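You operate a simulated robot arm through the tools that you are given. There is no shell and no other tool. Be economical: measure what you need, move in short steps, check, and stop when the job is done.

Carry out the task below with a simulated robot arm. There is one attempt and no reset: what you move stays moved.

Task
Set the felt bed up for the cafe pane and clamp it.
Fine: move the orange stop from the white hole to the blue hole, slide the pane by its clip against the orange stop and the bed's end stop, then wind the bed wheel gently till it clicks with the jaw on the pane. Keep fingers clear of the jaw. Don't drop, knock, squeeze, chip or scratch the glass, nor drop or tip a tool.

It is judged by the outcome, as a careful person would: the job done as asked, and still so three seconds after it is handed in. It fails if anything else is knocked over, pushed out of place, dropped, spilled or broken.

Robot
A 7-joint arm with a two-finger parallel gripper on a trunk, on a base that drives. Base frame: it is fixed to the floor where the robot stands at the start and does not move with it; the origin is under the middle of the robot, x ahead of it, y to its left, z up; the surface under the hand at the start is at about z = 86. Readings come in cm, rad, newtons and seconds.
With the tool pointing down near the work surface it reaches from about 34 to 74 cm from the robot's upright axis, wherever it stands. Its first joint turns from -2.496 to 2.496 rad. Places, roughly: bed jaw [40, -40, 90]; blue hole mouth [50, -30, 90]; boat pane [50, 125, 75]; felt bed [40, -30, 90]; hall pane [50, 125, 75]; tram pane [50, 125, 75]; white hole mouth [50, -20, 90]. Payload 3 kg.
The TCP is the grasp point between the finger pads, 3 cm short of the fingertips. In the tool frame z runs along the fingers and y along their closing line. Largest opening 9.4 cm; finger width 2.8, thickness 1; the body of the gripper, 5 by 9.6 cm, starts 5.5 cm behind the TCP.
Orientation is told as [roll, pitch, yaw] about the base's x, y, z axes, in that order, counted from this pose: with the fingers straight down and closing along the base's y, the tool's x points along the base's -x, its y along +y and its z along -z.

Tools
- The arm moves only by the tool drive_tool. Its argument "motion" is a list of rows, each an object of numbers (a shift or turn left out is 0, a gripper value left out holds the last): "x", "y", "z": the shift along the base's x, y, z in cm; "ax", "ay", "az": the turn, a rotation vector about the base's x, y, z in rad; "claw": the opening, from 0 (shut) to 1 (fully open). In form: [{"x": .., "y": .., "z": .., "ax": .., "ay": .., "az": .., "claw": ..}, ...]. A call has 1 to 20 rows; each row shifts and turns the commanded pose from where the row before left it. Rows are played at 5 a second. More than 5 cm and 0.15 rad between two rows, or a gripper value outside its range, and nothing of the call is played. A pose out of reach is approached as far as the arm can. The call stops where the force on the tool passes 40 N (or 10 N more than at its start, if that is more) or the arm is blocked; 0.2 s more then pass. The fingers move at their own pace (about 4.5 cm/s each) and stop on an object; they squeeze with about 26 N. The grip force told is the motor's: it shows also when the fingers shut on nothing. Time passes only in rows, and 0.2 s behind the last, so rows that do not move let the fingers close. It gives the time, the measured TCP pose, the force on the tool (base axes), the opening and the grip force at its end, in the units of the frame above (readings bear some noise), with the torque about the TCP (base axes, N m) and any sound that the robot's microphone picked up, and new pictures: "show" is both (left out), scene, wrist or none.
- Cameras (640 x 400 px; columns grow to the right, rows downward): "scene" is now at [2.88, 8.21, 177.25]; the picture's right is [-0.70, -0.71, 0.00], its down [-0.55, 0.55, -0.63] and it looks along [0.45, -0.44, -0.78] (base axes); focal length 256 px, centre (320, 200). "wrist" rides on the gripper at [7.6, 1.4, -10.3] in the tool frame; the picture's right is [-0.18, 0.98, 0.00], its down [-0.75, -0.14, -0.64] and it looks along [-0.63, -0.12, 0.77] (tool axes); focal length 243 px, centre (320, 200). There is no depth. A picture from a camera that has moved, and an enlarged one, comes with that camera's place and axes in the base frame and with its lens.
- move_column(by): slides the trunk up (or, below 0, down) by that many cm; the arm and the scene camera ride with it, the base frame stays. It gives what a move gives, with no picture.
- drive_base(legs): drives the robot by 1 to 6 legs, each [ahead, left, turn to the left] in cm, cm and rad, along the robot's own axes; the way and the turn of a leg run together, so that a leg with both is an arc; at most 150 cm and 3.142 rad a leg. The arm and the cameras ride along, it lands a little off, and it stops where it bumps. It gives what a move gives, and a new picture of the scene camera.
- head_to(pan, tilt): turns the head with the scene camera to pan (to the left, within 2.496 rad either way) and tilt (down, from -0.506 to 1.204), counted from straight ahead of the robot. It gives what a move gives, and a new picture of the scene camera.
- inspect(camera, box): a new picture of the part [left, top, right, bottom] of that camera's present view, enlarged. The clock stands still meanwhile.
- close_job(): hands the job in; it is judged then, once.

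Go step by step. Nothing tells you exact positions but the pictures and the camera data: compare them with the known pose of the tool, close in by small moves and look again before you grip or let go. The budget is 120 turns and 260 pictures, counting those below and the enlarged ones. Unless the task says otherwise, let go and move clear before handing in.

The tools are called after "Emit:" as name(argument=value, ...) on one line, values as JSON. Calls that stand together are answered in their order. drive_tool: Moves the arm, as the interface text tells. Its arguments: {"type":"object","properties":{"motion":{"type":"array","items":{"type":"object","properties":{"x":{"type":"number"},"y":{"type":"number"},"z":{"type":"number"},"ax":{"type":"number"},"ay":{"type":"number"},"az":{"type":"number"},"claw":{"type":"number"}}}},"show":{"type":"string","enum":["both","scene","wrist","none"]}},"required":["motion"]} The other tools are called the same way: move_column (by) slides the trunk up or down; drive_base (legs) drives the base; head_to (pan, tilt) turns the head that bears the scene camera; inspect (camera, box) takes an enlarged picture of a part of a camera's view; close_job () hands the job in.

At the start:

```text
time_s: 0.0
position: [55.67, -34.88, 122.85]
tool_rot: [0.003, 0.002, 0.0]
ft_force: [0.2, 0.7, -0.9]
torque: [-0.01, -0.01, -0.01]
opening: 9.39
grasp_force: 0.0
trunk travel left (down, up): [-22.5, 16.5]
robot x, y, heading: [-0.04, 0.06, -0.003]
head pan, tilt: [-0.78, 0.888]
```

scene: 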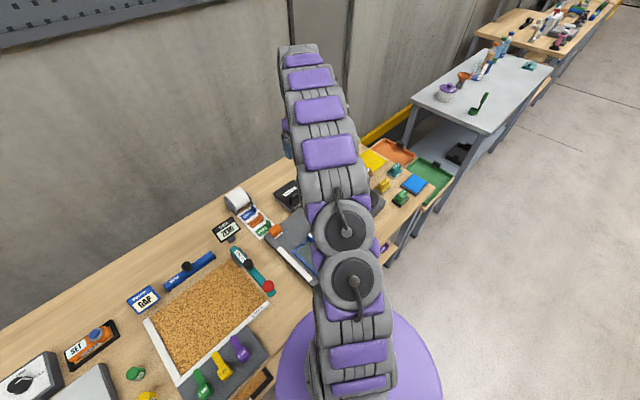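
wrist: 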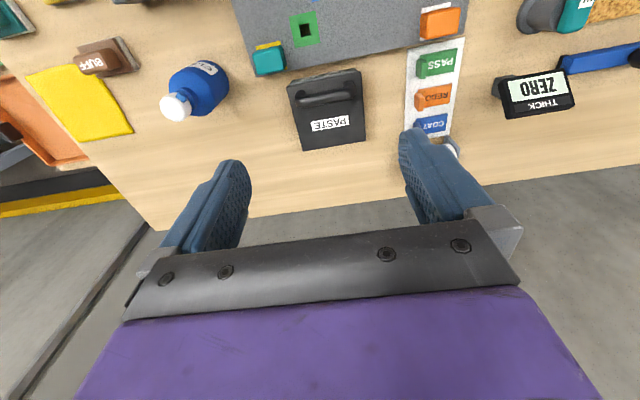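

The wrist camera looks past the bed, and the arm hides it from the scene camera. I'll draw the hand back towards the robot so the wrist camera sees the bed.

Emit:
drive_tool(motion=[{"x": -4}, {"x": -4}, {"x": -4}, {"x": -4}, {"x": -4}, {"x": -3}, {}])

```text
time_s: 1.6
position: [32.27, -34.76, 123.05]
tool_rot: [0.001, -0.001, -0.001]
ft_force: [-0.5, 0.0, 0.2]
torque: [-0.05, 0.0, 0.01]
opening: 9.39
grasp_force: 0.1
trunk travel left (down, up): [-22.5, 16.5]
robot x, y, heading: [-0.06, 0.37, 0.003]
head pan, tilt: [-0.78, 0.888]
camera scene: at [2.75, 8.26, 177.25], right [-0.7, -0.71, 0.0], down [-0.55, 0.55, -0.63], along [0.45, -0.44, -0.78], focal length 256 px, centre (320, 200)
camera wrist: at [24.86, -33.25, 133.36], right [0.18, 0.98, 0.0], down [0.75, -0.14, 0.64], along [0.63, -0.12, -0.77], focal length 243 px, centre (320, 200)
```

scene: 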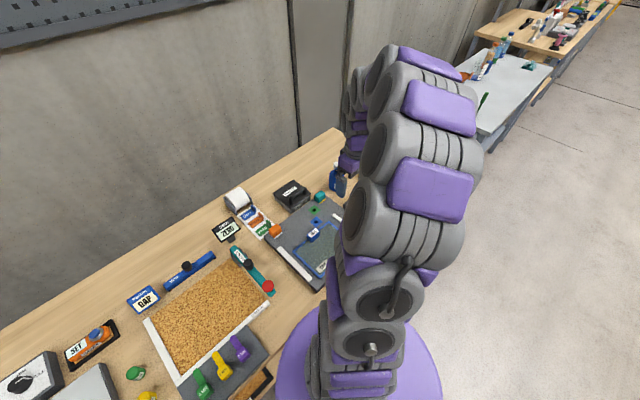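
wrist: 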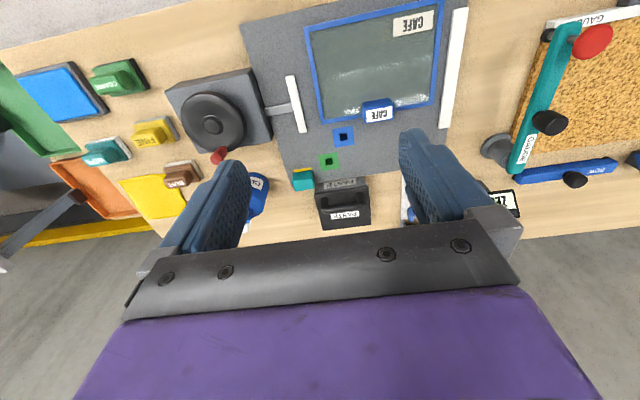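

The bed shows now: wheel on the right of the robot, jaw, CAFE pane, clip, coloured holes. Enlarging for details.

Emit:
inspect(camera="wrist", box=[160, 0, 480, 200])

Emit:
inspect(camera="scene", box=[210, 160, 370, 300])

```text
2.00 times, centred on (320, 100) of wrist
camera zoom: at [24.86, -33.25, 133.36], right [0.18, 0.98, 0.0], down [0.75, -0.14, 0.64], along [0.63, -0.12, -0.77], focal length 485 px, centre (320, 400)
```

zoom: 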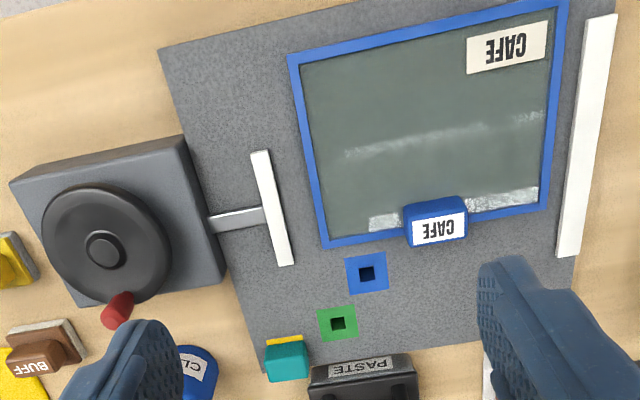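

```text
2.86 times, centred on (290, 230) of scene
camera zoom: at [2.75, 8.26, 177.25], right [-0.7, -0.71, 0.0], down [-0.55, 0.55, -0.63], along [0.45, -0.44, -0.78], focal length 731 px, centre (406, 114)
```

zoom: 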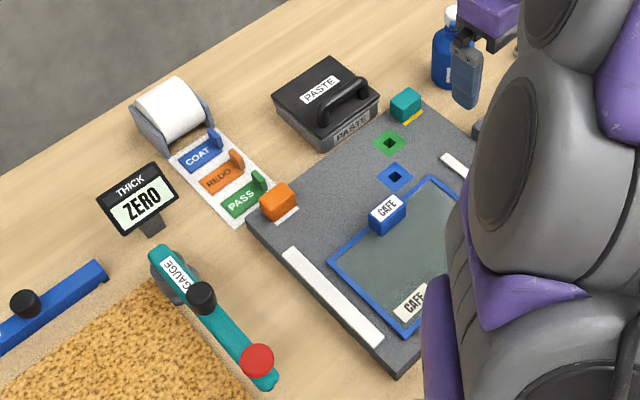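

Orange stop sits in the white hole at about (53,-17), blue hole about (46,-32). I'll move above the orange stop for a closer look.

Emit:
drive_tool(motion=[{"x": 4, "y": 3.5}, {"x": 4, "y": 3.5}, {"x": 4, "y": 3.5}, {"x": 4, "y": 3.5, "z": -3}, {"x": 3, "y": 3.5, "z": -4}, {"z": -4}, {}])

```text
refused: row 1 steps farther than a row can; nothing moved
```

Emit:
drive_tool(motion=[{"x": 3.5, "y": 3}, {"x": 3.5, "y": 3}, {"x": 3.5, "y": 3}, {"x": 3.5, "y": 3}, {"x": 3.5, "y": 3}, {"x": 2, "y": 2.5, "z": -3}, {"z": -4}, {"z": -4}, {}])

```text
time_s: 3.6
position: [51.81, -17.45, 112.12]
tool_rot: [-0.001, -0.003, -0.002]
ft_force: [-0.7, 0.1, 0.5]
torque: [-0.01, 0.01, -0.02]
opening: 9.41
grasp_force: 0.0
trunk travel left (down, up): [-22.5, 16.5]
robot x, y, heading: [-0.1, -0.27, -0.002]
head pan, tilt: [-0.78, 0.888]
camera scene: at [2.76, 8.34, 177.25], right [-0.7, -0.71, 0.0], down [-0.55, 0.55, -0.63], along [0.45, -0.44, -0.78], focal length 256 px, centre (320, 200)
camera wrist: at [44.26, -15.96, 122.48], right [0.18, 0.98, 0.0], down [0.75, -0.14, 0.64], along [0.63, -0.12, -0.77], focal length 243 px, centre (320, 200)
```

scene: 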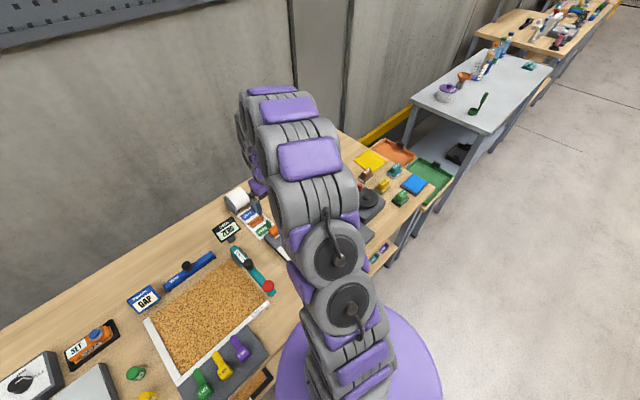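
wrist: 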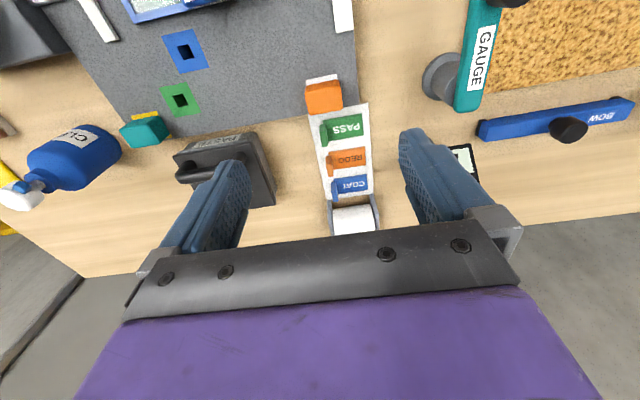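

Emit:
inspect(camera="wrist", box=[120, 0, 400, 175])

Emit:
inspect(camera="wrist", box=[270, 60, 390, 135])

```text
2.29 times, centred on (260, 88) of wrist
camera zoom: at [44.26, -15.96, 122.48], right [0.18, 0.98, 0.0], down [0.75, -0.14, 0.64], along [0.63, -0.12, -0.77], focal length 555 px, centre (457, 457)
```

zoom: 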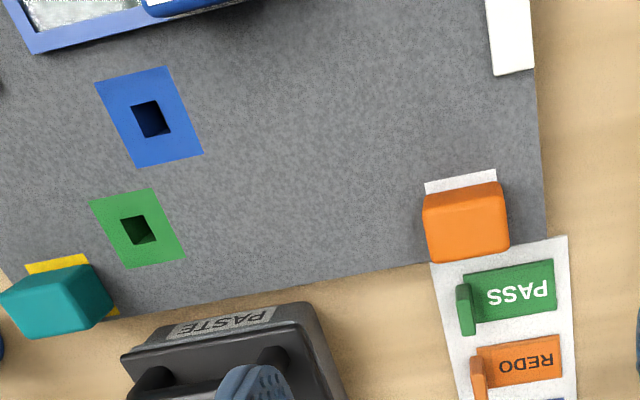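

```text
5.33 times, centred on (330, 98) of wrist
camera zoom: at [44.26, -15.96, 122.48], right [0.18, 0.98, 0.0], down [0.75, -0.14, 0.64], along [0.63, -0.12, -0.77], focal length 1294 px, centre (267, 747)
```

zoom: 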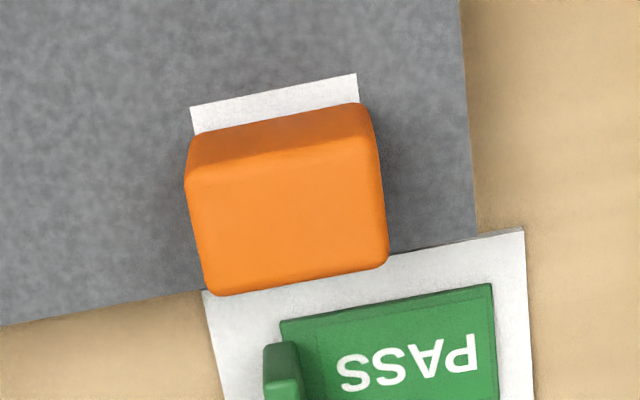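

Bed is square to the base axes; its top is near z 88.6. The orange block is about 4.3 (y) × 2.9 (x) × 3 high, centred about (54.1,-17.35). Coming down over it to check alignment.

Emit:
drive_tool(motion=[{"x": 2.3, "z": -3}, {"z": -4}, {"z": -4}, {"z": -3}, {"claw": 0.75}, {}], show="wrist")

```text
time_s: 5.0
position: [54.14, -17.3, 97.96]
tool_rot: [0.001, 0.001, 0.001]
ft_force: [0.0, 0.1, 1.0]
torque: [0.0, 0.0, -0.02]
opening: 7.08
grasp_force: 0.1
trunk travel left (down, up): [-22.5, 16.5]
robot x, y, heading: [-0.2, -0.03, -0.001]
head pan, tilt: [-0.78, 0.888]
camera wrist: at [46.59, -15.77, 108.47], right [0.18, 0.98, 0.0], down [0.75, -0.14, 0.64], along [0.63, -0.12, -0.77], focal length 243 px, centre (320, 200)
```

wrist: 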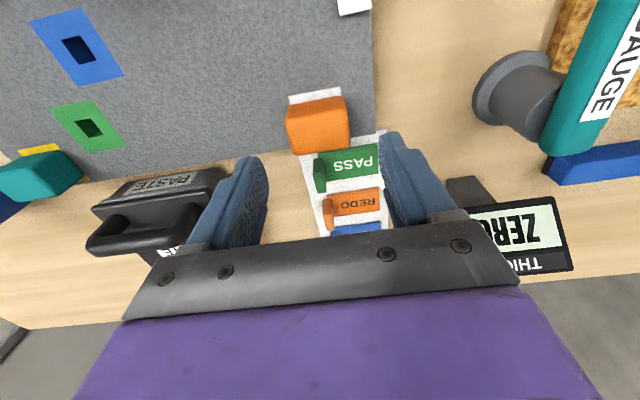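

Well aligned. Descending to grip.

Emit:
drive_tool(motion=[{"z": -2}, {"z": -1.5}, {"z": -1}, {"z": -0.8}, {}], show="wrist")

```text
time_s: 6.2
position: [54.18, -17.26, 92.81]
tool_rot: [-0.001, 0.0, 0.0]
ft_force: [0.0, -0.3, -0.2]
torque: [0.0, 0.0, -0.02]
opening: 7.04
grasp_force: 0.1
trunk travel left (down, up): [-22.5, 16.5]
robot x, y, heading: [-0.36, 0.01, 0.003]
head pan, tilt: [-0.78, 0.888]
camera wrist: at [46.58, -15.71, 103.14], right [0.18, 0.98, 0.0], down [0.75, -0.14, 0.64], along [0.63, -0.12, -0.77], focal length 243 px, centre (320, 200)
```

wrist: 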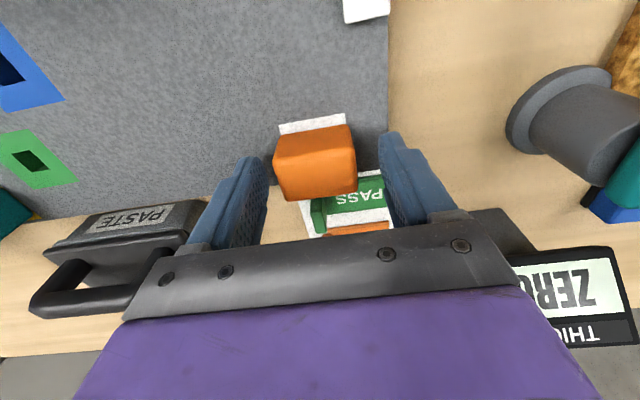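

Emit:
drive_tool(motion=[{"z": -0.3, "claw": 0.5}, {"claw": 0.3}, {"claw": 0.3}, {}], show="wrist")

```text
time_s: 7.2
position: [54.21, -17.24, 92.51]
tool_rot: [0.0, 0.001, -0.001]
ft_force: [-0.6, -0.2, 0.7]
torque: [-0.01, 0.01, -0.01]
opening: 4.77
grasp_force: 25.6
trunk travel left (down, up): [-22.5, 16.5]
robot x, y, heading: [0.23, -0.07, -0.002]
head pan, tilt: [-0.78, 0.888]
camera wrist: at [46.62, -15.71, 102.83], right [0.18, 0.98, 0.0], down [0.75, -0.14, 0.64], along [0.63, -0.12, -0.77], focal length 243 px, centre (320, 200)
```

wrist: 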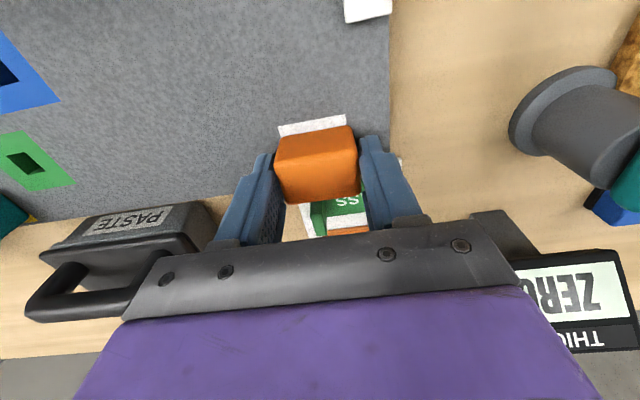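

Gripped at 4.77 cm. Lifting straight up.

Emit:
drive_tool(motion=[{"z": 0.5}, {"z": 1}, {"z": 1.5}, {"z": 2}, {"z": 3}, {}], show="wrist")

```text
time_s: 8.6
position: [54.23, -17.29, 100.42]
tool_rot: [-0.001, 0.0, 0.0]
ft_force: [-0.4, 0.0, -0.2]
torque: [0.02, -0.02, -0.01]
opening: 4.75
grasp_force: 25.7
trunk travel left (down, up): [-22.5, 16.5]
robot x, y, heading: [-0.24, 0.19, 0.004]
head pan, tilt: [-0.78, 0.888]
camera wrist: at [46.71, -15.69, 110.8], right [0.18, 0.98, 0.0], down [0.75, -0.14, 0.64], along [0.63, -0.12, -0.77], focal length 243 px, centre (320, 200)
```

wrist: 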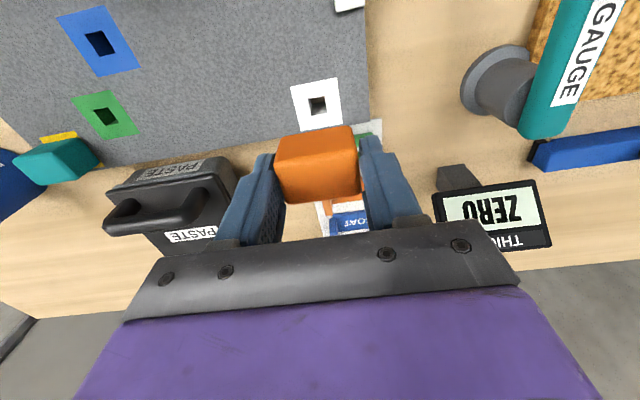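

Stop is out. Measuring the white and blue holes in the same view to get the exact offset.

Emit:
inspect(camera="wrist", box=[40, 0, 380, 200])

Emit:
inspect(camera="wrist", box=[260, 60, 388, 140])

Emit:
inspect(camera="wrist", box=[40, 0, 168, 80])

```text
1.88 times, centred on (210, 100) of wrist
camera zoom: at [46.71, -15.69, 110.8], right [0.18, 0.98, 0.0], down [0.75, -0.14, 0.64], along [0.63, -0.12, -0.77], focal length 457 px, centre (527, 388)
```

zoom: 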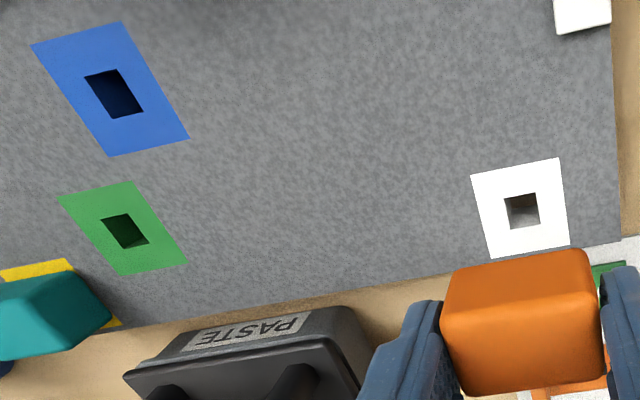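

```text
5.00 times, centred on (324, 100) of wrist
camera zoom: at [46.71, -15.69, 110.8], right [0.18, 0.98, 0.0], down [0.75, -0.14, 0.64], along [0.63, -0.12, -0.77], focal length 1213 px, centre (300, 700)
```

zoom: 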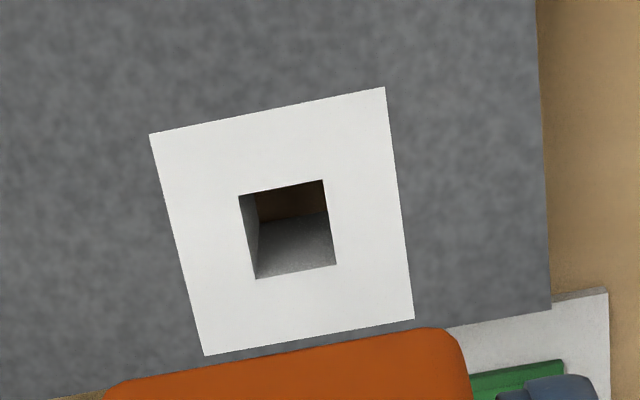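

```text
5.00 times, centred on (104, 40) of wrist
camera zoom: at [46.71, -15.69, 110.8], right [0.18, 0.98, 0.0], down [0.75, -0.14, 0.64], along [0.63, -0.12, -0.77], focal length 1213 px, centre (1400, 1000)
```

zoom: 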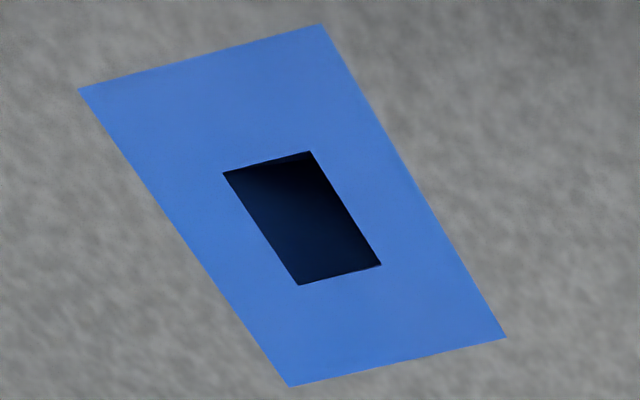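

The reference is good: at this height, the seated hole shows at pixel (317.5,106). I'll shift to the blue hole until it appears at that same pixel.

Emit:
drive_tool(motion=[{"x": -2, "y": -4}, {"x": -2, "y": -4}, {"x": -2, "y": -4}, {"x": -1.85, "y": -3.9}, {}], show="wrist")

Emit:
inspect(camera="wrist", box=[260, 60, 388, 140])

```text
time_s: 9.8
position: [46.54, -33.1, 100.55]
tool_rot: [-0.001, 0.0, 0.0]
ft_force: [-0.8, 0.3, -0.9]
torque: [0.01, 0.0, 0.03]
opening: 4.76
grasp_force: 25.9
trunk travel left (down, up): [-22.5, 16.5]
robot x, y, heading: [-0.05, -0.08, 0.002]
head pan, tilt: [-0.78, 0.888]
camera wrist: at [38.97, -31.67, 110.83], right [0.18, 0.98, 0.0], down [0.75, -0.14, 0.64], along [0.63, -0.12, -0.77], focal length 243 px, centre (320, 200)
```

wrist: 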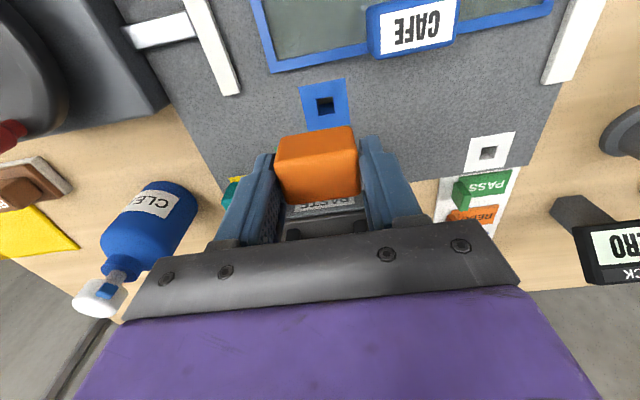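

```text
5.00 times, centred on (324, 100) of wrist
camera zoom: at [38.97, -31.67, 110.83], right [0.18, 0.98, 0.0], down [0.75, -0.14, 0.64], along [0.63, -0.12, -0.77], focal length 1213 px, centre (300, 700)
```

zoom: 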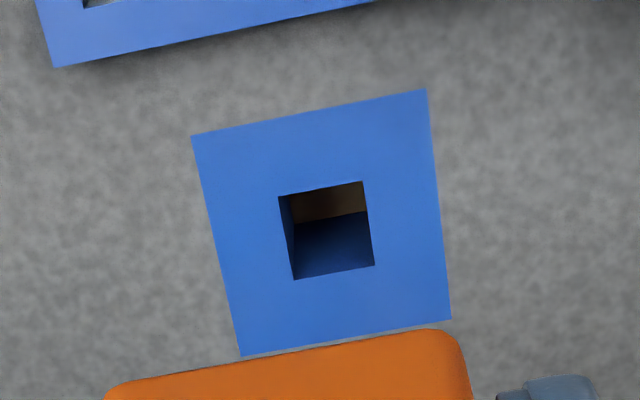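

Hole is off by about 0.7 cm in +y and 0.13 in +x. Correcting and rechecking.

Emit:
drive_tool(motion=[{"x": 0.13, "y": 0.7}, {}], show="none")

Emit:
inspect(camera="wrist", box=[260, 60, 388, 140])

```text
time_s: 10.4
position: [46.6, -32.46, 100.52]
tool_rot: [-0.001, 0.0, -0.002]
ft_force: [0.0, -0.1, -0.5]
torque: [0.0, 0.02, 0.01]
opening: 4.76
grasp_force: 25.5
trunk travel left (down, up): [-22.5, 16.5]
robot x, y, heading: [-0.26, -0.11, 0.001]
head pan, tilt: [-0.78, 0.888]
```

```text
5.00 times, centred on (324, 100) of wrist
camera zoom: at [39.01, -31.0, 110.82], right [0.18, 0.98, 0.0], down [0.75, -0.14, 0.64], along [0.63, -0.12, -0.77], focal length 1213 px, centre (300, 700)
```

zoom: 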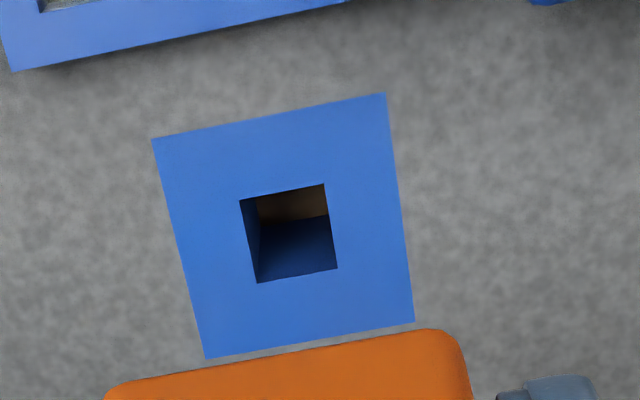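

Within 0.1 cm. Fine-tune +0.08 x and lower until it seats.

Emit:
drive_tool(motion=[{"x": 0.08, "y": 0.02}, {"z": -2}, {"z": -2}, {"z": -1}, {"z": -0.7}, {"z": -0.7}, {}], show="wrist")

```text
time_s: 12.0
position: [46.62, -32.43, 94.2]
tool_rot: [-0.001, 0.001, 0.0]
ft_force: [-0.5, -0.7, -1.3]
torque: [0.01, 0.02, -0.01]
opening: 4.79
grasp_force: 25.7
trunk travel left (down, up): [-22.5, 16.5]
robot x, y, heading: [0.16, 0.25, 0.004]
head pan, tilt: [-0.78, 0.888]
camera wrist: at [39.05, -30.93, 104.48], right [0.18, 0.98, 0.0], down [0.75, -0.14, 0.64], along [0.63, -0.12, -0.77], focal length 243 px, centre (320, 200)
```

wrist: 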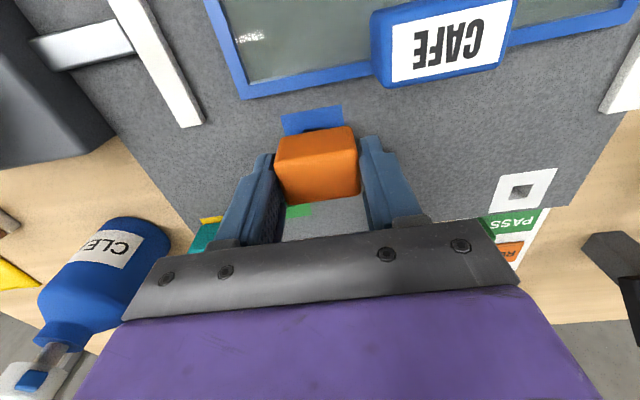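

Emit:
drive_tool(motion=[{"z": -0.5}, {"z": -0.5}, {"z": -0.4}, {"z": -0.3}, {}], show="wrist")

```text
time_s: 13.2
position: [46.61, -32.48, 92.39]
tool_rot: [-0.003, -0.004, 0.0]
ft_force: [2.1, -3.8, 22.3]
torque: [-0.04, 0.05, -0.04]
opening: 4.77
grasp_force: 26.5
trunk travel left (down, up): [-22.5, 16.5]
robot x, y, heading: [0.02, -0.14, -0.005]
head pan, tilt: [-0.78, 0.888]
camera wrist: at [38.95, -30.91, 102.76], right [0.18, 0.98, 0.0], down [0.75, -0.14, 0.64], along [0.63, -0.12, -0.76], focal length 243 px, centre (320, 200)
```

wrist: 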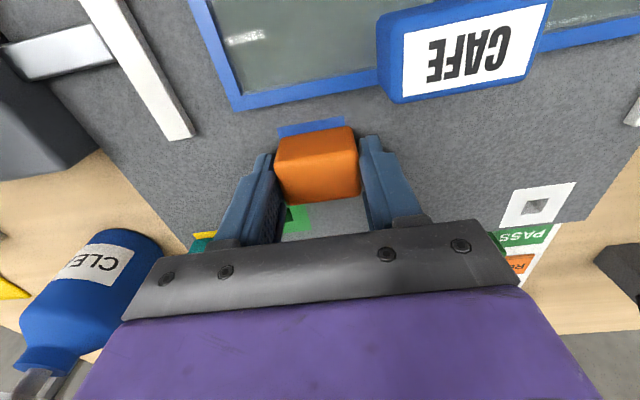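

Seated (same height as before, contact force up). Relieving slightly, opening a little, and rising.

Emit:
drive_tool(motion=[{"z": 0.15}, {"claw": 0.6}, {}, {"z": 1}, {"z": 2}, {"z": 3}, {"z": 3}, {}], show="wrist")

Emit:
inspect(camera="wrist", box=[200, 0, 520, 200])

```text
time_s: 15.0
position: [46.7, -32.48, 101.52]
tool_rot: [0.0, -0.001, 0.0]
ft_force: [0.4, -0.2, 0.0]
torque: [0.01, 0.0, -0.02]
opening: 5.62
grasp_force: 0.1
trunk travel left (down, up): [-22.5, 16.5]
robot x, y, heading: [-0.3, 0.2, -0.002]
head pan, tilt: [-0.78, 0.888]
camera wrist: at [39.09, -31.0, 111.83], right [0.18, 0.98, 0.0], down [0.75, -0.14, 0.64], along [0.63, -0.12, -0.77], focal length 243 px, centre (320, 200)
```

wrist: 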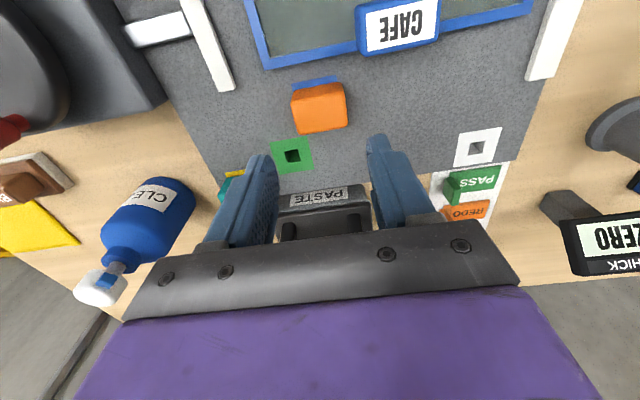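

```text
2.00 times, centred on (360, 100) of wrist
camera zoom: at [39.09, -31.0, 111.83], right [0.18, 0.98, 0.0], down [0.75, -0.14, 0.64], along [0.63, -0.12, -0.77], focal length 485 px, centre (240, 400)
```

zoom: 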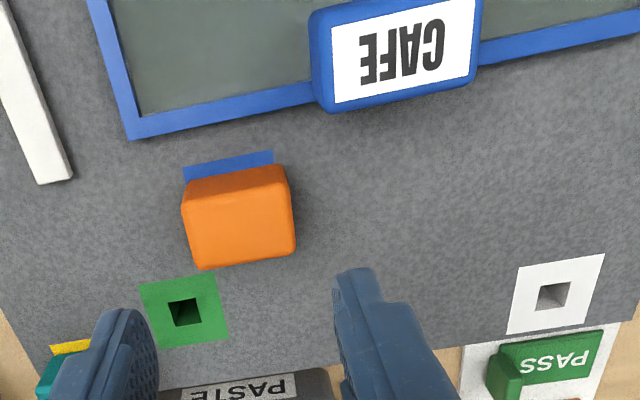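

Stop is seated flush in the blue hole. Next, a view over the clip to measure the pane's gaps.

Emit:
drive_tool(motion=[{"x": -2, "y": 2, "z": 3}, {"x": -2.5, "y": 2, "z": 3}, {"x": -2.5, "y": 2, "z": 2}, {"x": -2}, {"x": -3}, {}], show="wrist")

Emit:
inspect(camera="wrist", box=[200, 0, 520, 200])

```text
time_s: 16.4
position: [34.83, -26.38, 109.52]
tool_rot: [0.0, 0.0, 0.0]
ft_force: [-0.6, 0.4, 0.1]
torque: [-0.05, 0.02, 0.01]
opening: 5.67
grasp_force: 0.0
trunk travel left (down, up): [-22.5, 16.5]
robot x, y, heading: [-0.19, -0.2, -0.003]
head pan, tilt: [-0.78, 0.888]
camera wrist: at [27.22, -24.9, 119.8], right [0.18, 0.98, 0.0], down [0.75, -0.14, 0.64], along [0.63, -0.12, -0.77], focal length 243 px, centre (320, 200)
```

wrist: 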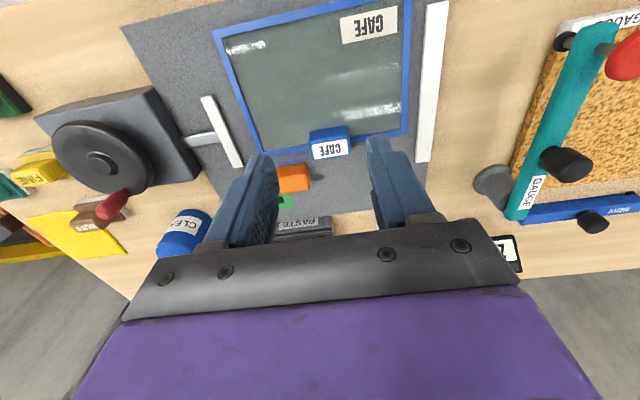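

```text
2.00 times, centred on (360, 100) of wrist
camera zoom: at [27.22, -24.9, 119.8], right [0.18, 0.98, 0.0], down [0.75, -0.14, 0.64], along [0.63, -0.12, -0.77], focal length 485 px, centre (240, 400)
```

zoom: 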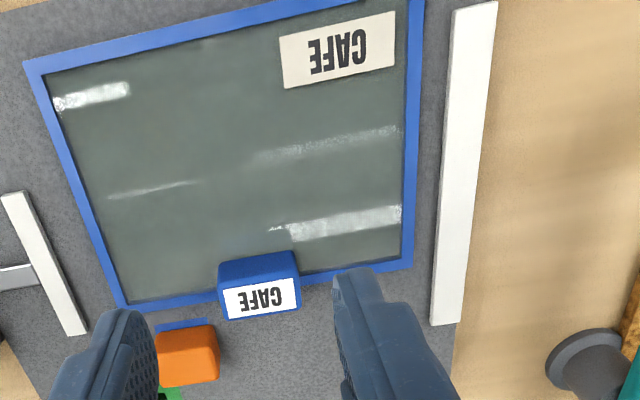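

Clip centre is about (41.55,-26.25), top near z 92.9, 4.9 wide in y; the pane is about 1.15 cm from the end stop bar and ~2.3 cm from the stop. I'll come above the clip.

Emit:
drive_tool(motion=[{"x": 3.3, "claw": 0.68}, {"x": 3.4, "y": 0.13}, {"z": -4}, {"z": -3}, {"z": -2.5}, {}], show="wrist")

Emit:
inspect(camera="wrist", box=[200, 0, 520, 200])

```text
time_s: 17.8
position: [41.24, -26.22, 99.89]
tool_rot: [0.0, -0.001, 0.0]
ft_force: [0.5, 0.2, 0.4]
torque: [0.0, 0.01, 0.02]
opening: 6.39
grasp_force: 0.1
trunk travel left (down, up): [-22.5, 16.5]
robot x, y, heading: [0.11, -0.03, -0.001]
head pan, tilt: [-0.78, 0.888]
camera wrist: at [33.61, -24.74, 110.19], right [0.18, 0.98, 0.0], down [0.75, -0.14, 0.64], along [0.63, -0.12, -0.77], focal length 243 px, centre (320, 200)
```

wrist: 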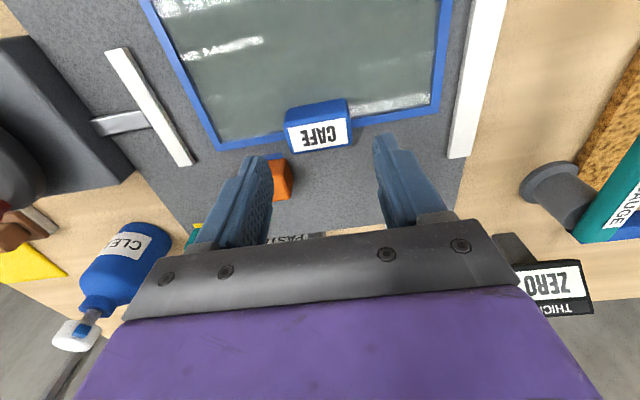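

```text
2.00 times, centred on (360, 100) of wrist
camera zoom: at [33.61, -24.74, 110.19], right [0.18, 0.98, 0.0], down [0.75, -0.14, 0.64], along [0.63, -0.12, -0.77], focal length 485 px, centre (240, 400)
```

zoom: 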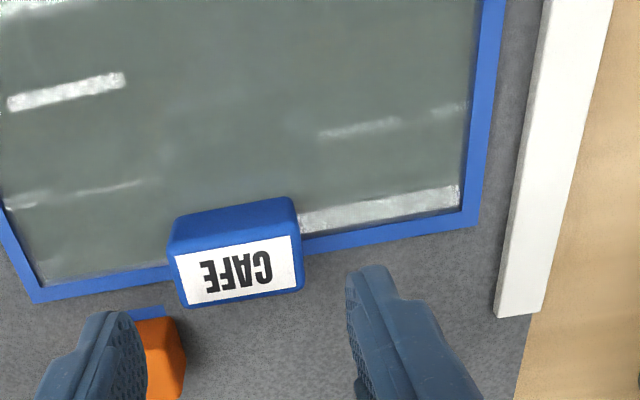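

Alignment is good and the pane is square. Shifting 0.25 in x and lowering around the clip, tips staying about 1 cm above the glass.

Emit:
drive_tool(motion=[{"x": 0.25}, {"z": -2}, {"z": -2}, {"z": -1}, {}], show="wrist")

Emit:
inspect(camera="wrist", box=[200, 60, 440, 210])

```text
time_s: 19.0
position: [41.54, -26.32, 95.1]
tool_rot: [0.0, -0.002, 0.001]
ft_force: [0.7, 0.4, 0.1]
torque: [-0.02, 0.0, -0.01]
opening: 6.39
grasp_force: 0.0
trunk travel left (down, up): [-22.5, 16.5]
robot x, y, heading: [0.1, -0.03, 0.002]
head pan, tilt: [-0.78, 0.888]
camera wrist: at [33.93, -24.77, 105.31], right [0.18, 0.98, 0.0], down [0.75, -0.14, 0.64], along [0.63, -0.12, -0.77], focal length 243 px, centre (320, 200)
```

wrist: 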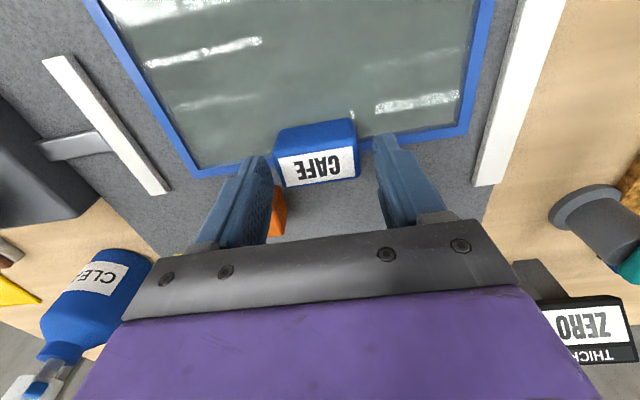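

```text
2.67 times, centred on (320, 135) of wrist
camera zoom: at [33.93, -24.77, 105.31], right [0.18, 0.98, 0.0], down [0.75, -0.14, 0.64], along [0.63, -0.12, -0.77], focal length 647 px, centre (320, 373)
```

zoom: 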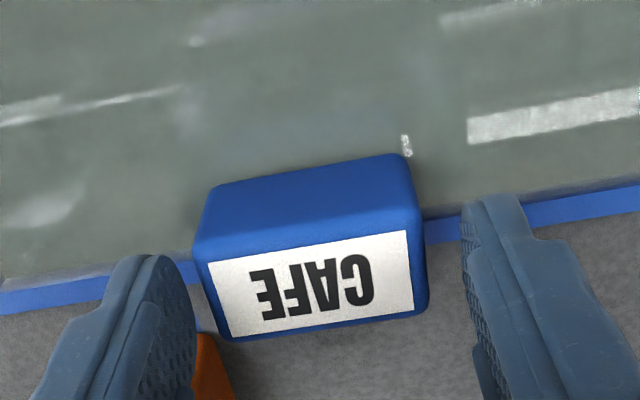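

Emit:
drive_tool(motion=[{"z": -0.6}, {"z": -0.5}, {"claw": 0.6}, {"claw": 0.56}, {}], show="wrist")

Emit:
inspect(camera="wrist", box=[200, 60, 440, 210])

```text
time_s: 20.2
position: [41.46, -26.23, 93.76]
tool_rot: [0.0, -0.001, -0.002]
ft_force: [-0.7, 0.4, 0.1]
torque: [0.02, -0.03, -0.03]
opening: 5.27
grasp_force: 0.0
trunk travel left (down, up): [-22.5, 16.5]
robot x, y, heading: [-0.16, -0.16, -0.001]
head pan, tilt: [-0.78, 0.888]
camera wrist: at [33.94, -24.79, 104.18], right [0.18, 0.98, 0.0], down [0.75, -0.14, 0.64], along [0.63, -0.12, -0.77], focal length 243 px, centre (320, 200)
```

wrist: 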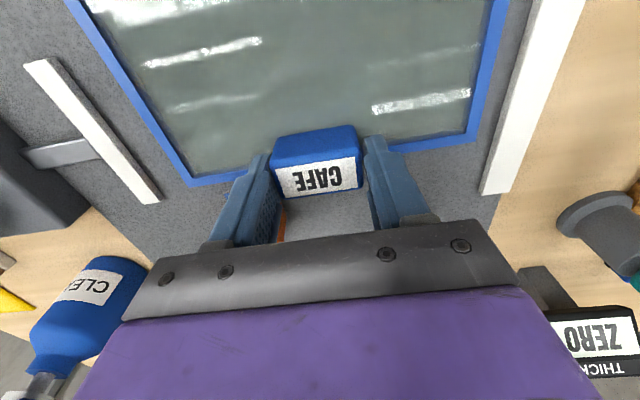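

```text
2.67 times, centred on (320, 135) of wrist
camera zoom: at [33.94, -24.79, 104.18], right [0.18, 0.98, 0.0], down [0.75, -0.14, 0.64], along [0.63, -0.12, -0.77], focal length 647 px, centre (320, 373)
```

zoom: 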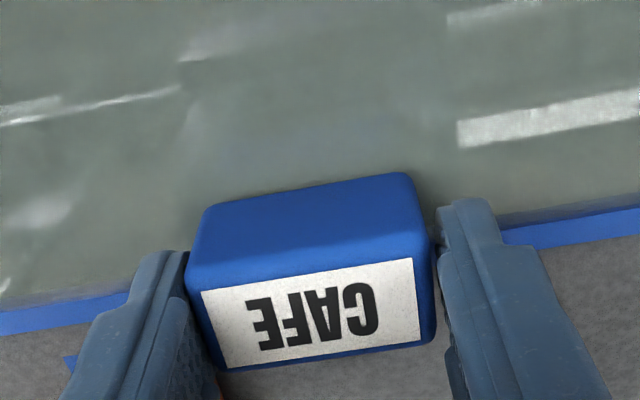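

Gaps are even on both sides; closing on the clip.

Emit:
drive_tool(motion=[{"claw": 0.53}, {"claw": 0.5}, {"claw": 0.45}, {}], show="none")

```text
time_s: 21.2
position: [41.49, -26.36, 93.88]
tool_rot: [0.0, 0.0, 0.001]
ft_force: [0.7, -1.2, 0.6]
torque: [-0.13, -0.11, 0.11]
opening: 4.95
grasp_force: 26.0
trunk travel left (down, up): [-22.5, 16.5]
robot x, y, heading: [-0.12, 0.17, -0.002]
head pan, tilt: [-0.78, 0.888]
```

Gripped (4.95 cm). Sliding in +x by small steps, short of contact.

Emit:
drive_tool(motion=[{"x": 0.3}, {"x": 0.4}, {"x": 0.4}, {"x": 0.3}, {}], show="wrist")

Emit:
inspect(camera="wrist", box=[200, 60, 520, 260])

```text
time_s: 22.4
position: [42.98, -26.34, 93.88]
tool_rot: [-0.001, 0.0, 0.0]
ft_force: [-1.1, 0.2, 0.4]
torque: [0.14, -0.18, 0.03]
opening: 4.98
grasp_force: 25.9
trunk travel left (down, up): [-22.5, 16.5]
robot x, y, heading: [0.14, -0.01, -0.001]
head pan, tilt: [-0.78, 0.888]
camera wrist: at [35.31, -24.76, 104.18], right [0.18, 0.98, 0.0], down [0.75, -0.14, 0.64], along [0.63, -0.12, -0.77], focal length 243 px, centre (320, 200)
```

wrist: 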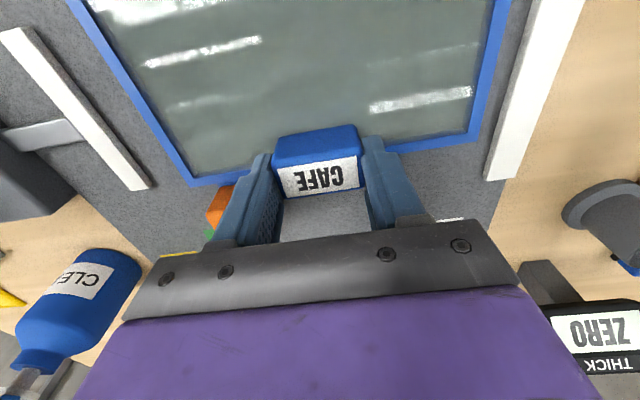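

```text
2.00 times, centred on (360, 160) of wrist
camera zoom: at [35.31, -24.76, 104.18], right [0.18, 0.98, 0.0], down [0.75, -0.14, 0.64], along [0.63, -0.12, -0.77], focal length 485 px, centre (240, 280)
```

zoom: 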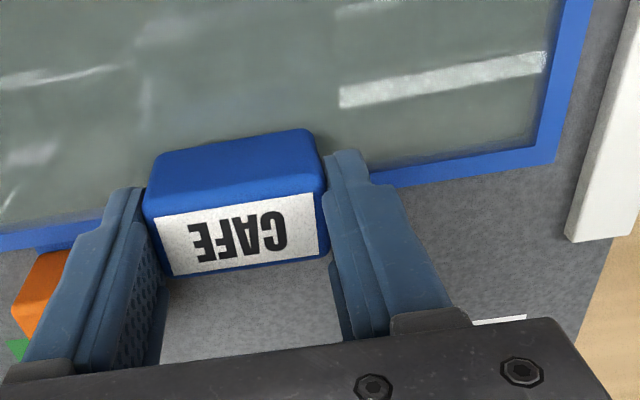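

Pane follows. Now +y most of the way, with contact watched.

Emit:
drive_tool(motion=[{"y": 0.3}, {"y": 0.3}, {"y": 0.25}, {}], show="wrist")

Emit:
inspect(camera="wrist", box=[420, 60, 580, 200])

Emit:
inspect(camera="wrist", box=[140, 120, 300, 260])

```text
time_s: 23.4
position: [42.95, -25.48, 94.01]
tool_rot: [0.0, -0.001, 0.0]
ft_force: [-0.4, 0.2, 0.8]
torque: [0.03, -0.16, -0.01]
opening: 4.97
grasp_force: 26.5
trunk travel left (down, up): [-22.5, 16.5]
robot x, y, heading: [-0.24, -0.04, 0.003]
head pan, tilt: [-0.78, 0.888]
camera wrist: at [35.37, -23.95, 104.21], right [0.18, 0.98, 0.0], down [0.75, -0.14, 0.64], along [0.63, -0.12, -0.77], focal length 243 px, centre (320, 200)
```

wrist: 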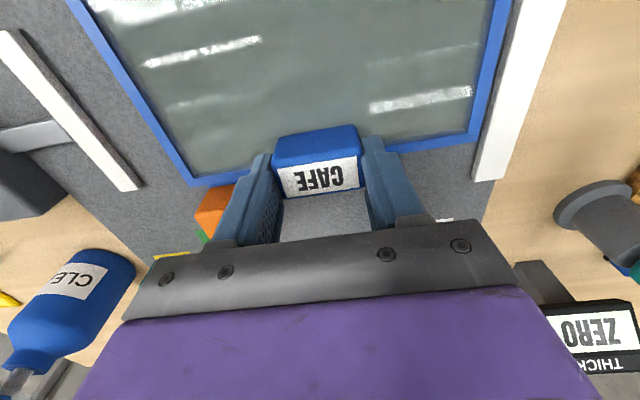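

```text
2.86 times, centred on (500, 130) of wrist
camera zoom: at [35.37, -23.95, 104.21], right [0.18, 0.98, 0.0], down [0.75, -0.14, 0.64], along [0.63, -0.12, -0.77], focal length 693 px, centre (-194, 400)
```

zoom: 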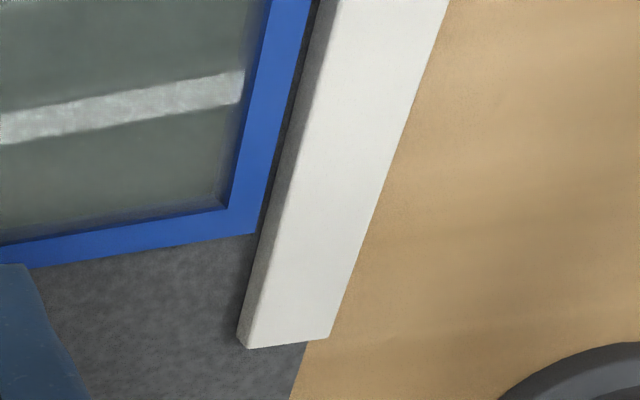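

```text
2.86 times, centred on (220, 190) of wrist
camera zoom: at [35.37, -23.95, 104.21], right [0.18, 0.98, 0.0], down [0.75, -0.14, 0.64], along [0.63, -0.12, -0.77], focal length 693 px, centre (606, 229)
```

zoom: 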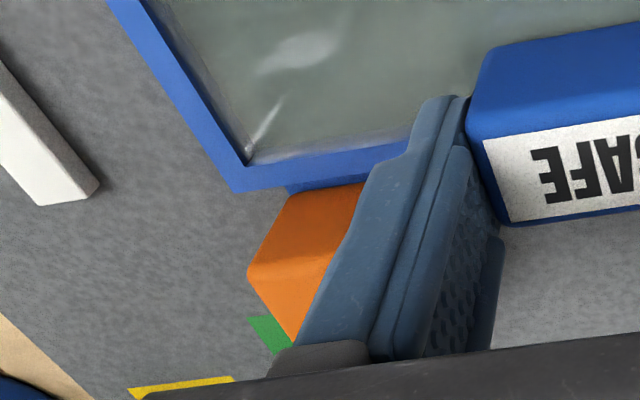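

Gap to the bar is about 0.25 cm. Nudging to contact.

Emit:
drive_tool(motion=[{"y": 0.1}, {"y": 0.1}, {}], show="none")

Emit:
inspect(camera="wrist", box=[420, 60, 580, 200])

```text
time_s: 24.2
position: [42.84, -25.23, 93.88]
tool_rot: [0.001, 0.0, 0.0]
ft_force: [-0.1, 0.1, 0.9]
torque: [0.0, -0.17, -0.01]
opening: 4.97
grasp_force: 25.7
trunk travel left (down, up): [-22.5, 16.5]
robot x, y, heading: [-0.01, 0.0, -0.003]
head pan, tilt: [-0.78, 0.888]
```

```text
2.86 times, centred on (500, 130) of wrist
camera zoom: at [35.36, -23.76, 104.21], right [0.18, 0.98, 0.0], down [0.75, -0.14, 0.64], along [0.63, -0.12, -0.77], focal length 693 px, centre (-194, 400)
```

zoom: 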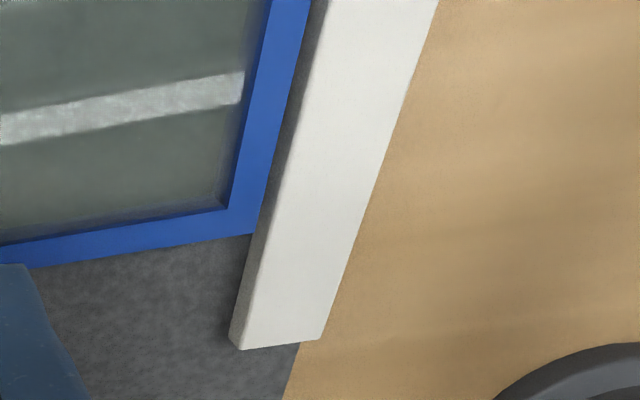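

Nearly touching the bar. Now closing the x gap to the orange stop (about 0.8).

Emit:
drive_tool(motion=[{"x": 0.2}, {"x": 0.2}, {"x": 0.1}, {}], show="wrist")

Emit:
inspect(camera="wrist", box=[140, 120, 300, 260])

```text
time_s: 25.2
position: [43.41, -25.18, 93.91]
tool_rot: [0.001, 0.0, -0.001]
ft_force: [0.2, -0.7, 0.8]
torque: [0.02, -0.18, 0.01]
opening: 4.98
grasp_force: 26.5
trunk travel left (down, up): [-22.5, 16.5]
robot x, y, heading: [0.07, 0.11, -0.001]
head pan, tilt: [-0.78, 0.888]
camera wrist: at [35.88, -23.71, 104.2], right [0.18, 0.98, 0.0], down [0.75, -0.14, 0.64], along [0.63, -0.12, -0.77], focal length 243 px, centre (320, 200)
```

wrist: 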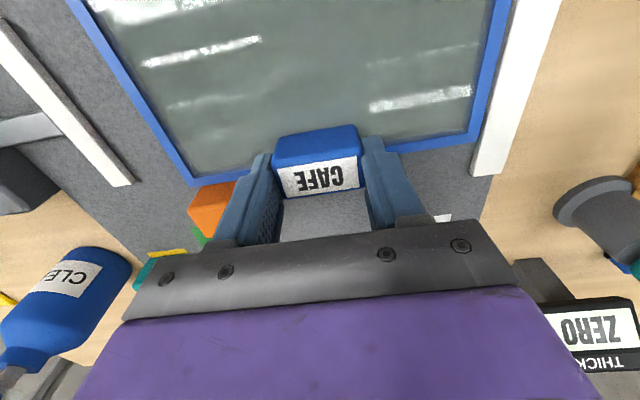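

```text
2.86 times, centred on (220, 190) of wrist
camera zoom: at [35.88, -23.71, 104.2], right [0.18, 0.98, 0.0], down [0.75, -0.14, 0.64], along [0.63, -0.12, -0.77], focal length 693 px, centre (606, 229)
```

zoom: 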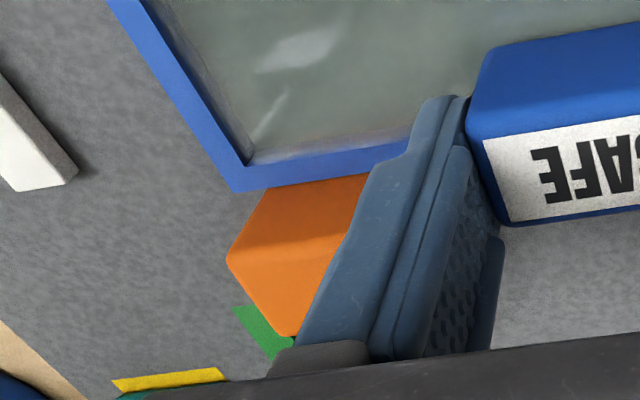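

Still a small gap to the stop. Stepping 0.1 at a time.

Emit:
drive_tool(motion=[{"x": 0.1}, {"x": 0.1}, {}], show="none")

Emit:
inspect(camera="wrist", box=[140, 120, 300, 260])

```text
time_s: 26.0
position: [43.71, -25.12, 93.97]
tool_rot: [0.001, 0.0, -0.001]
ft_force: [-0.3, -0.6, 0.2]
torque: [-0.01, -0.17, -0.01]
opening: 4.96
grasp_force: 25.8
trunk travel left (down, up): [-22.5, 16.5]
robot x, y, heading: [-0.3, -0.02, -0.002]
head pan, tilt: [-0.78, 0.888]
```

```text
2.86 times, centred on (220, 190) of wrist
camera zoom: at [36.07, -23.73, 104.22], right [0.18, 0.98, 0.0], down [0.75, -0.14, 0.64], along [0.63, -0.12, -0.77], focal length 693 px, centre (606, 229)
```

zoom: 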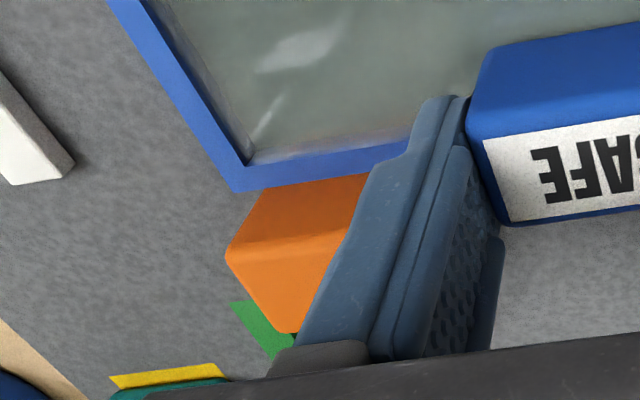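

Emit:
drive_tool(motion=[{"x": 0.1}, {"x": 0.1}, {}], show="none")

```text
time_s: 26.8
position: [43.87, -25.09, 93.94]
tool_rot: [0.002, 0.0, 0.0]
ft_force: [-3.4, 0.6, -0.9]
torque: [-0.09, 0.02, -0.33]
opening: 4.95
grasp_force: 26.2
trunk travel left (down, up): [-22.5, 16.5]
robot x, y, heading: [-0.07, -0.07, -0.003]
head pan, tilt: [-0.78, 0.888]
```

Contact with the stop (3 N). Now the last bit in +y to the bar.

Emit:
drive_tool(motion=[{"y": 0.07}, {"y": 0.07}, {}], show="none")

Emit:
inspect(camera="wrist", box=[420, 0, 580, 200])

```text
time_s: 27.6
position: [43.85, -25.01, 93.92]
tool_rot: [0.002, -0.001, 0.0]
ft_force: [-4.9, -0.4, 0.0]
torque: [-0.06, -0.01, -0.34]
opening: 4.98
grasp_force: 26.1
trunk travel left (down, up): [-22.5, 16.5]
robot x, y, heading: [-0.05, -0.16, -0.0]
head pan, tilt: [-0.78, 0.888]
```

```text
2.00 times, centred on (500, 100) of wrist
camera zoom: at [36.21, -23.61, 104.21], right [0.18, 0.98, 0.0], down [0.75, -0.14, 0.64], along [0.63, -0.12, -0.77], focal length 485 px, centre (-40, 400)
```

zoom: 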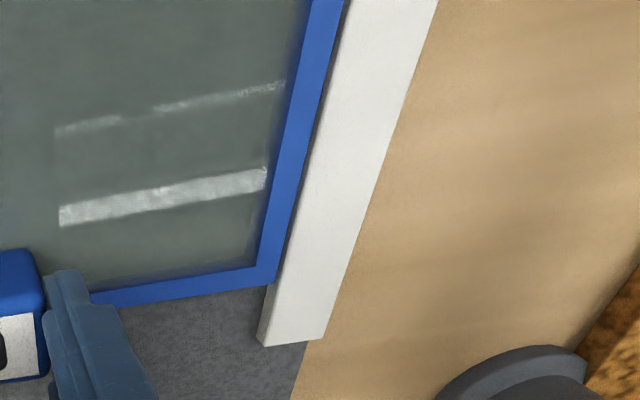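

Emit:
drive_tool(motion=[{"y": 0.08}, {"y": 0.06}, {}], show="none")

```text
time_s: 28.4
position: [43.68, -24.85, 93.84]
tool_rot: [-0.001, 0.001, 0.001]
ft_force: [-1.7, -0.5, -0.5]
torque: [0.01, -0.11, -0.13]
opening: 4.96
grasp_force: 25.9
trunk travel left (down, up): [-22.5, 16.5]
robot x, y, heading: [0.28, 0.01, 0.0]
head pan, tilt: [-0.78, 0.888]
```

Emit:
drive_tool(motion=[{"y": 0.08}, {"y": 0.07}, {}], show="none")

Emit:
inspect(camera="wrist", box=[440, 50, 540, 170])

```text
time_s: 29.2
position: [43.85, -24.78, 93.95]
tool_rot: [-0.002, 0.001, 0.0]
ft_force: [-4.4, -4.9, -0.4]
torque: [-0.11, 0.15, 0.01]
opening: 4.95
grasp_force: 26.8
trunk travel left (down, up): [-22.5, 16.5]
robot x, y, heading: [-0.18, 0.25, 0.002]
head pan, tilt: [-0.78, 0.888]
```

```text
3.33 times, centred on (490, 110) of wrist
camera zoom: at [36.21, -23.35, 104.24], right [0.18, 0.98, 0.0], down [0.75, -0.14, 0.64], along [0.63, -0.12, -0.77], focal length 809 px, centre (-247, 500)
```

zoom: 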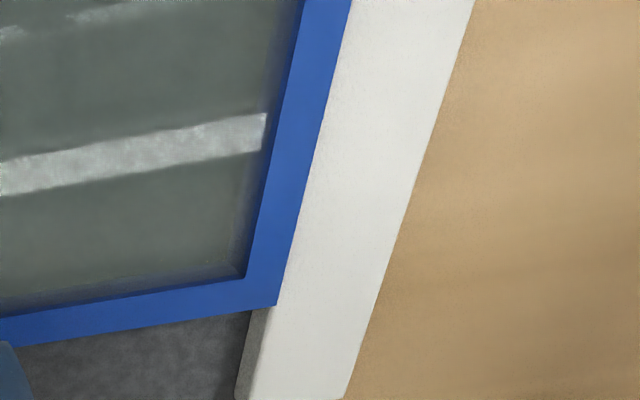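

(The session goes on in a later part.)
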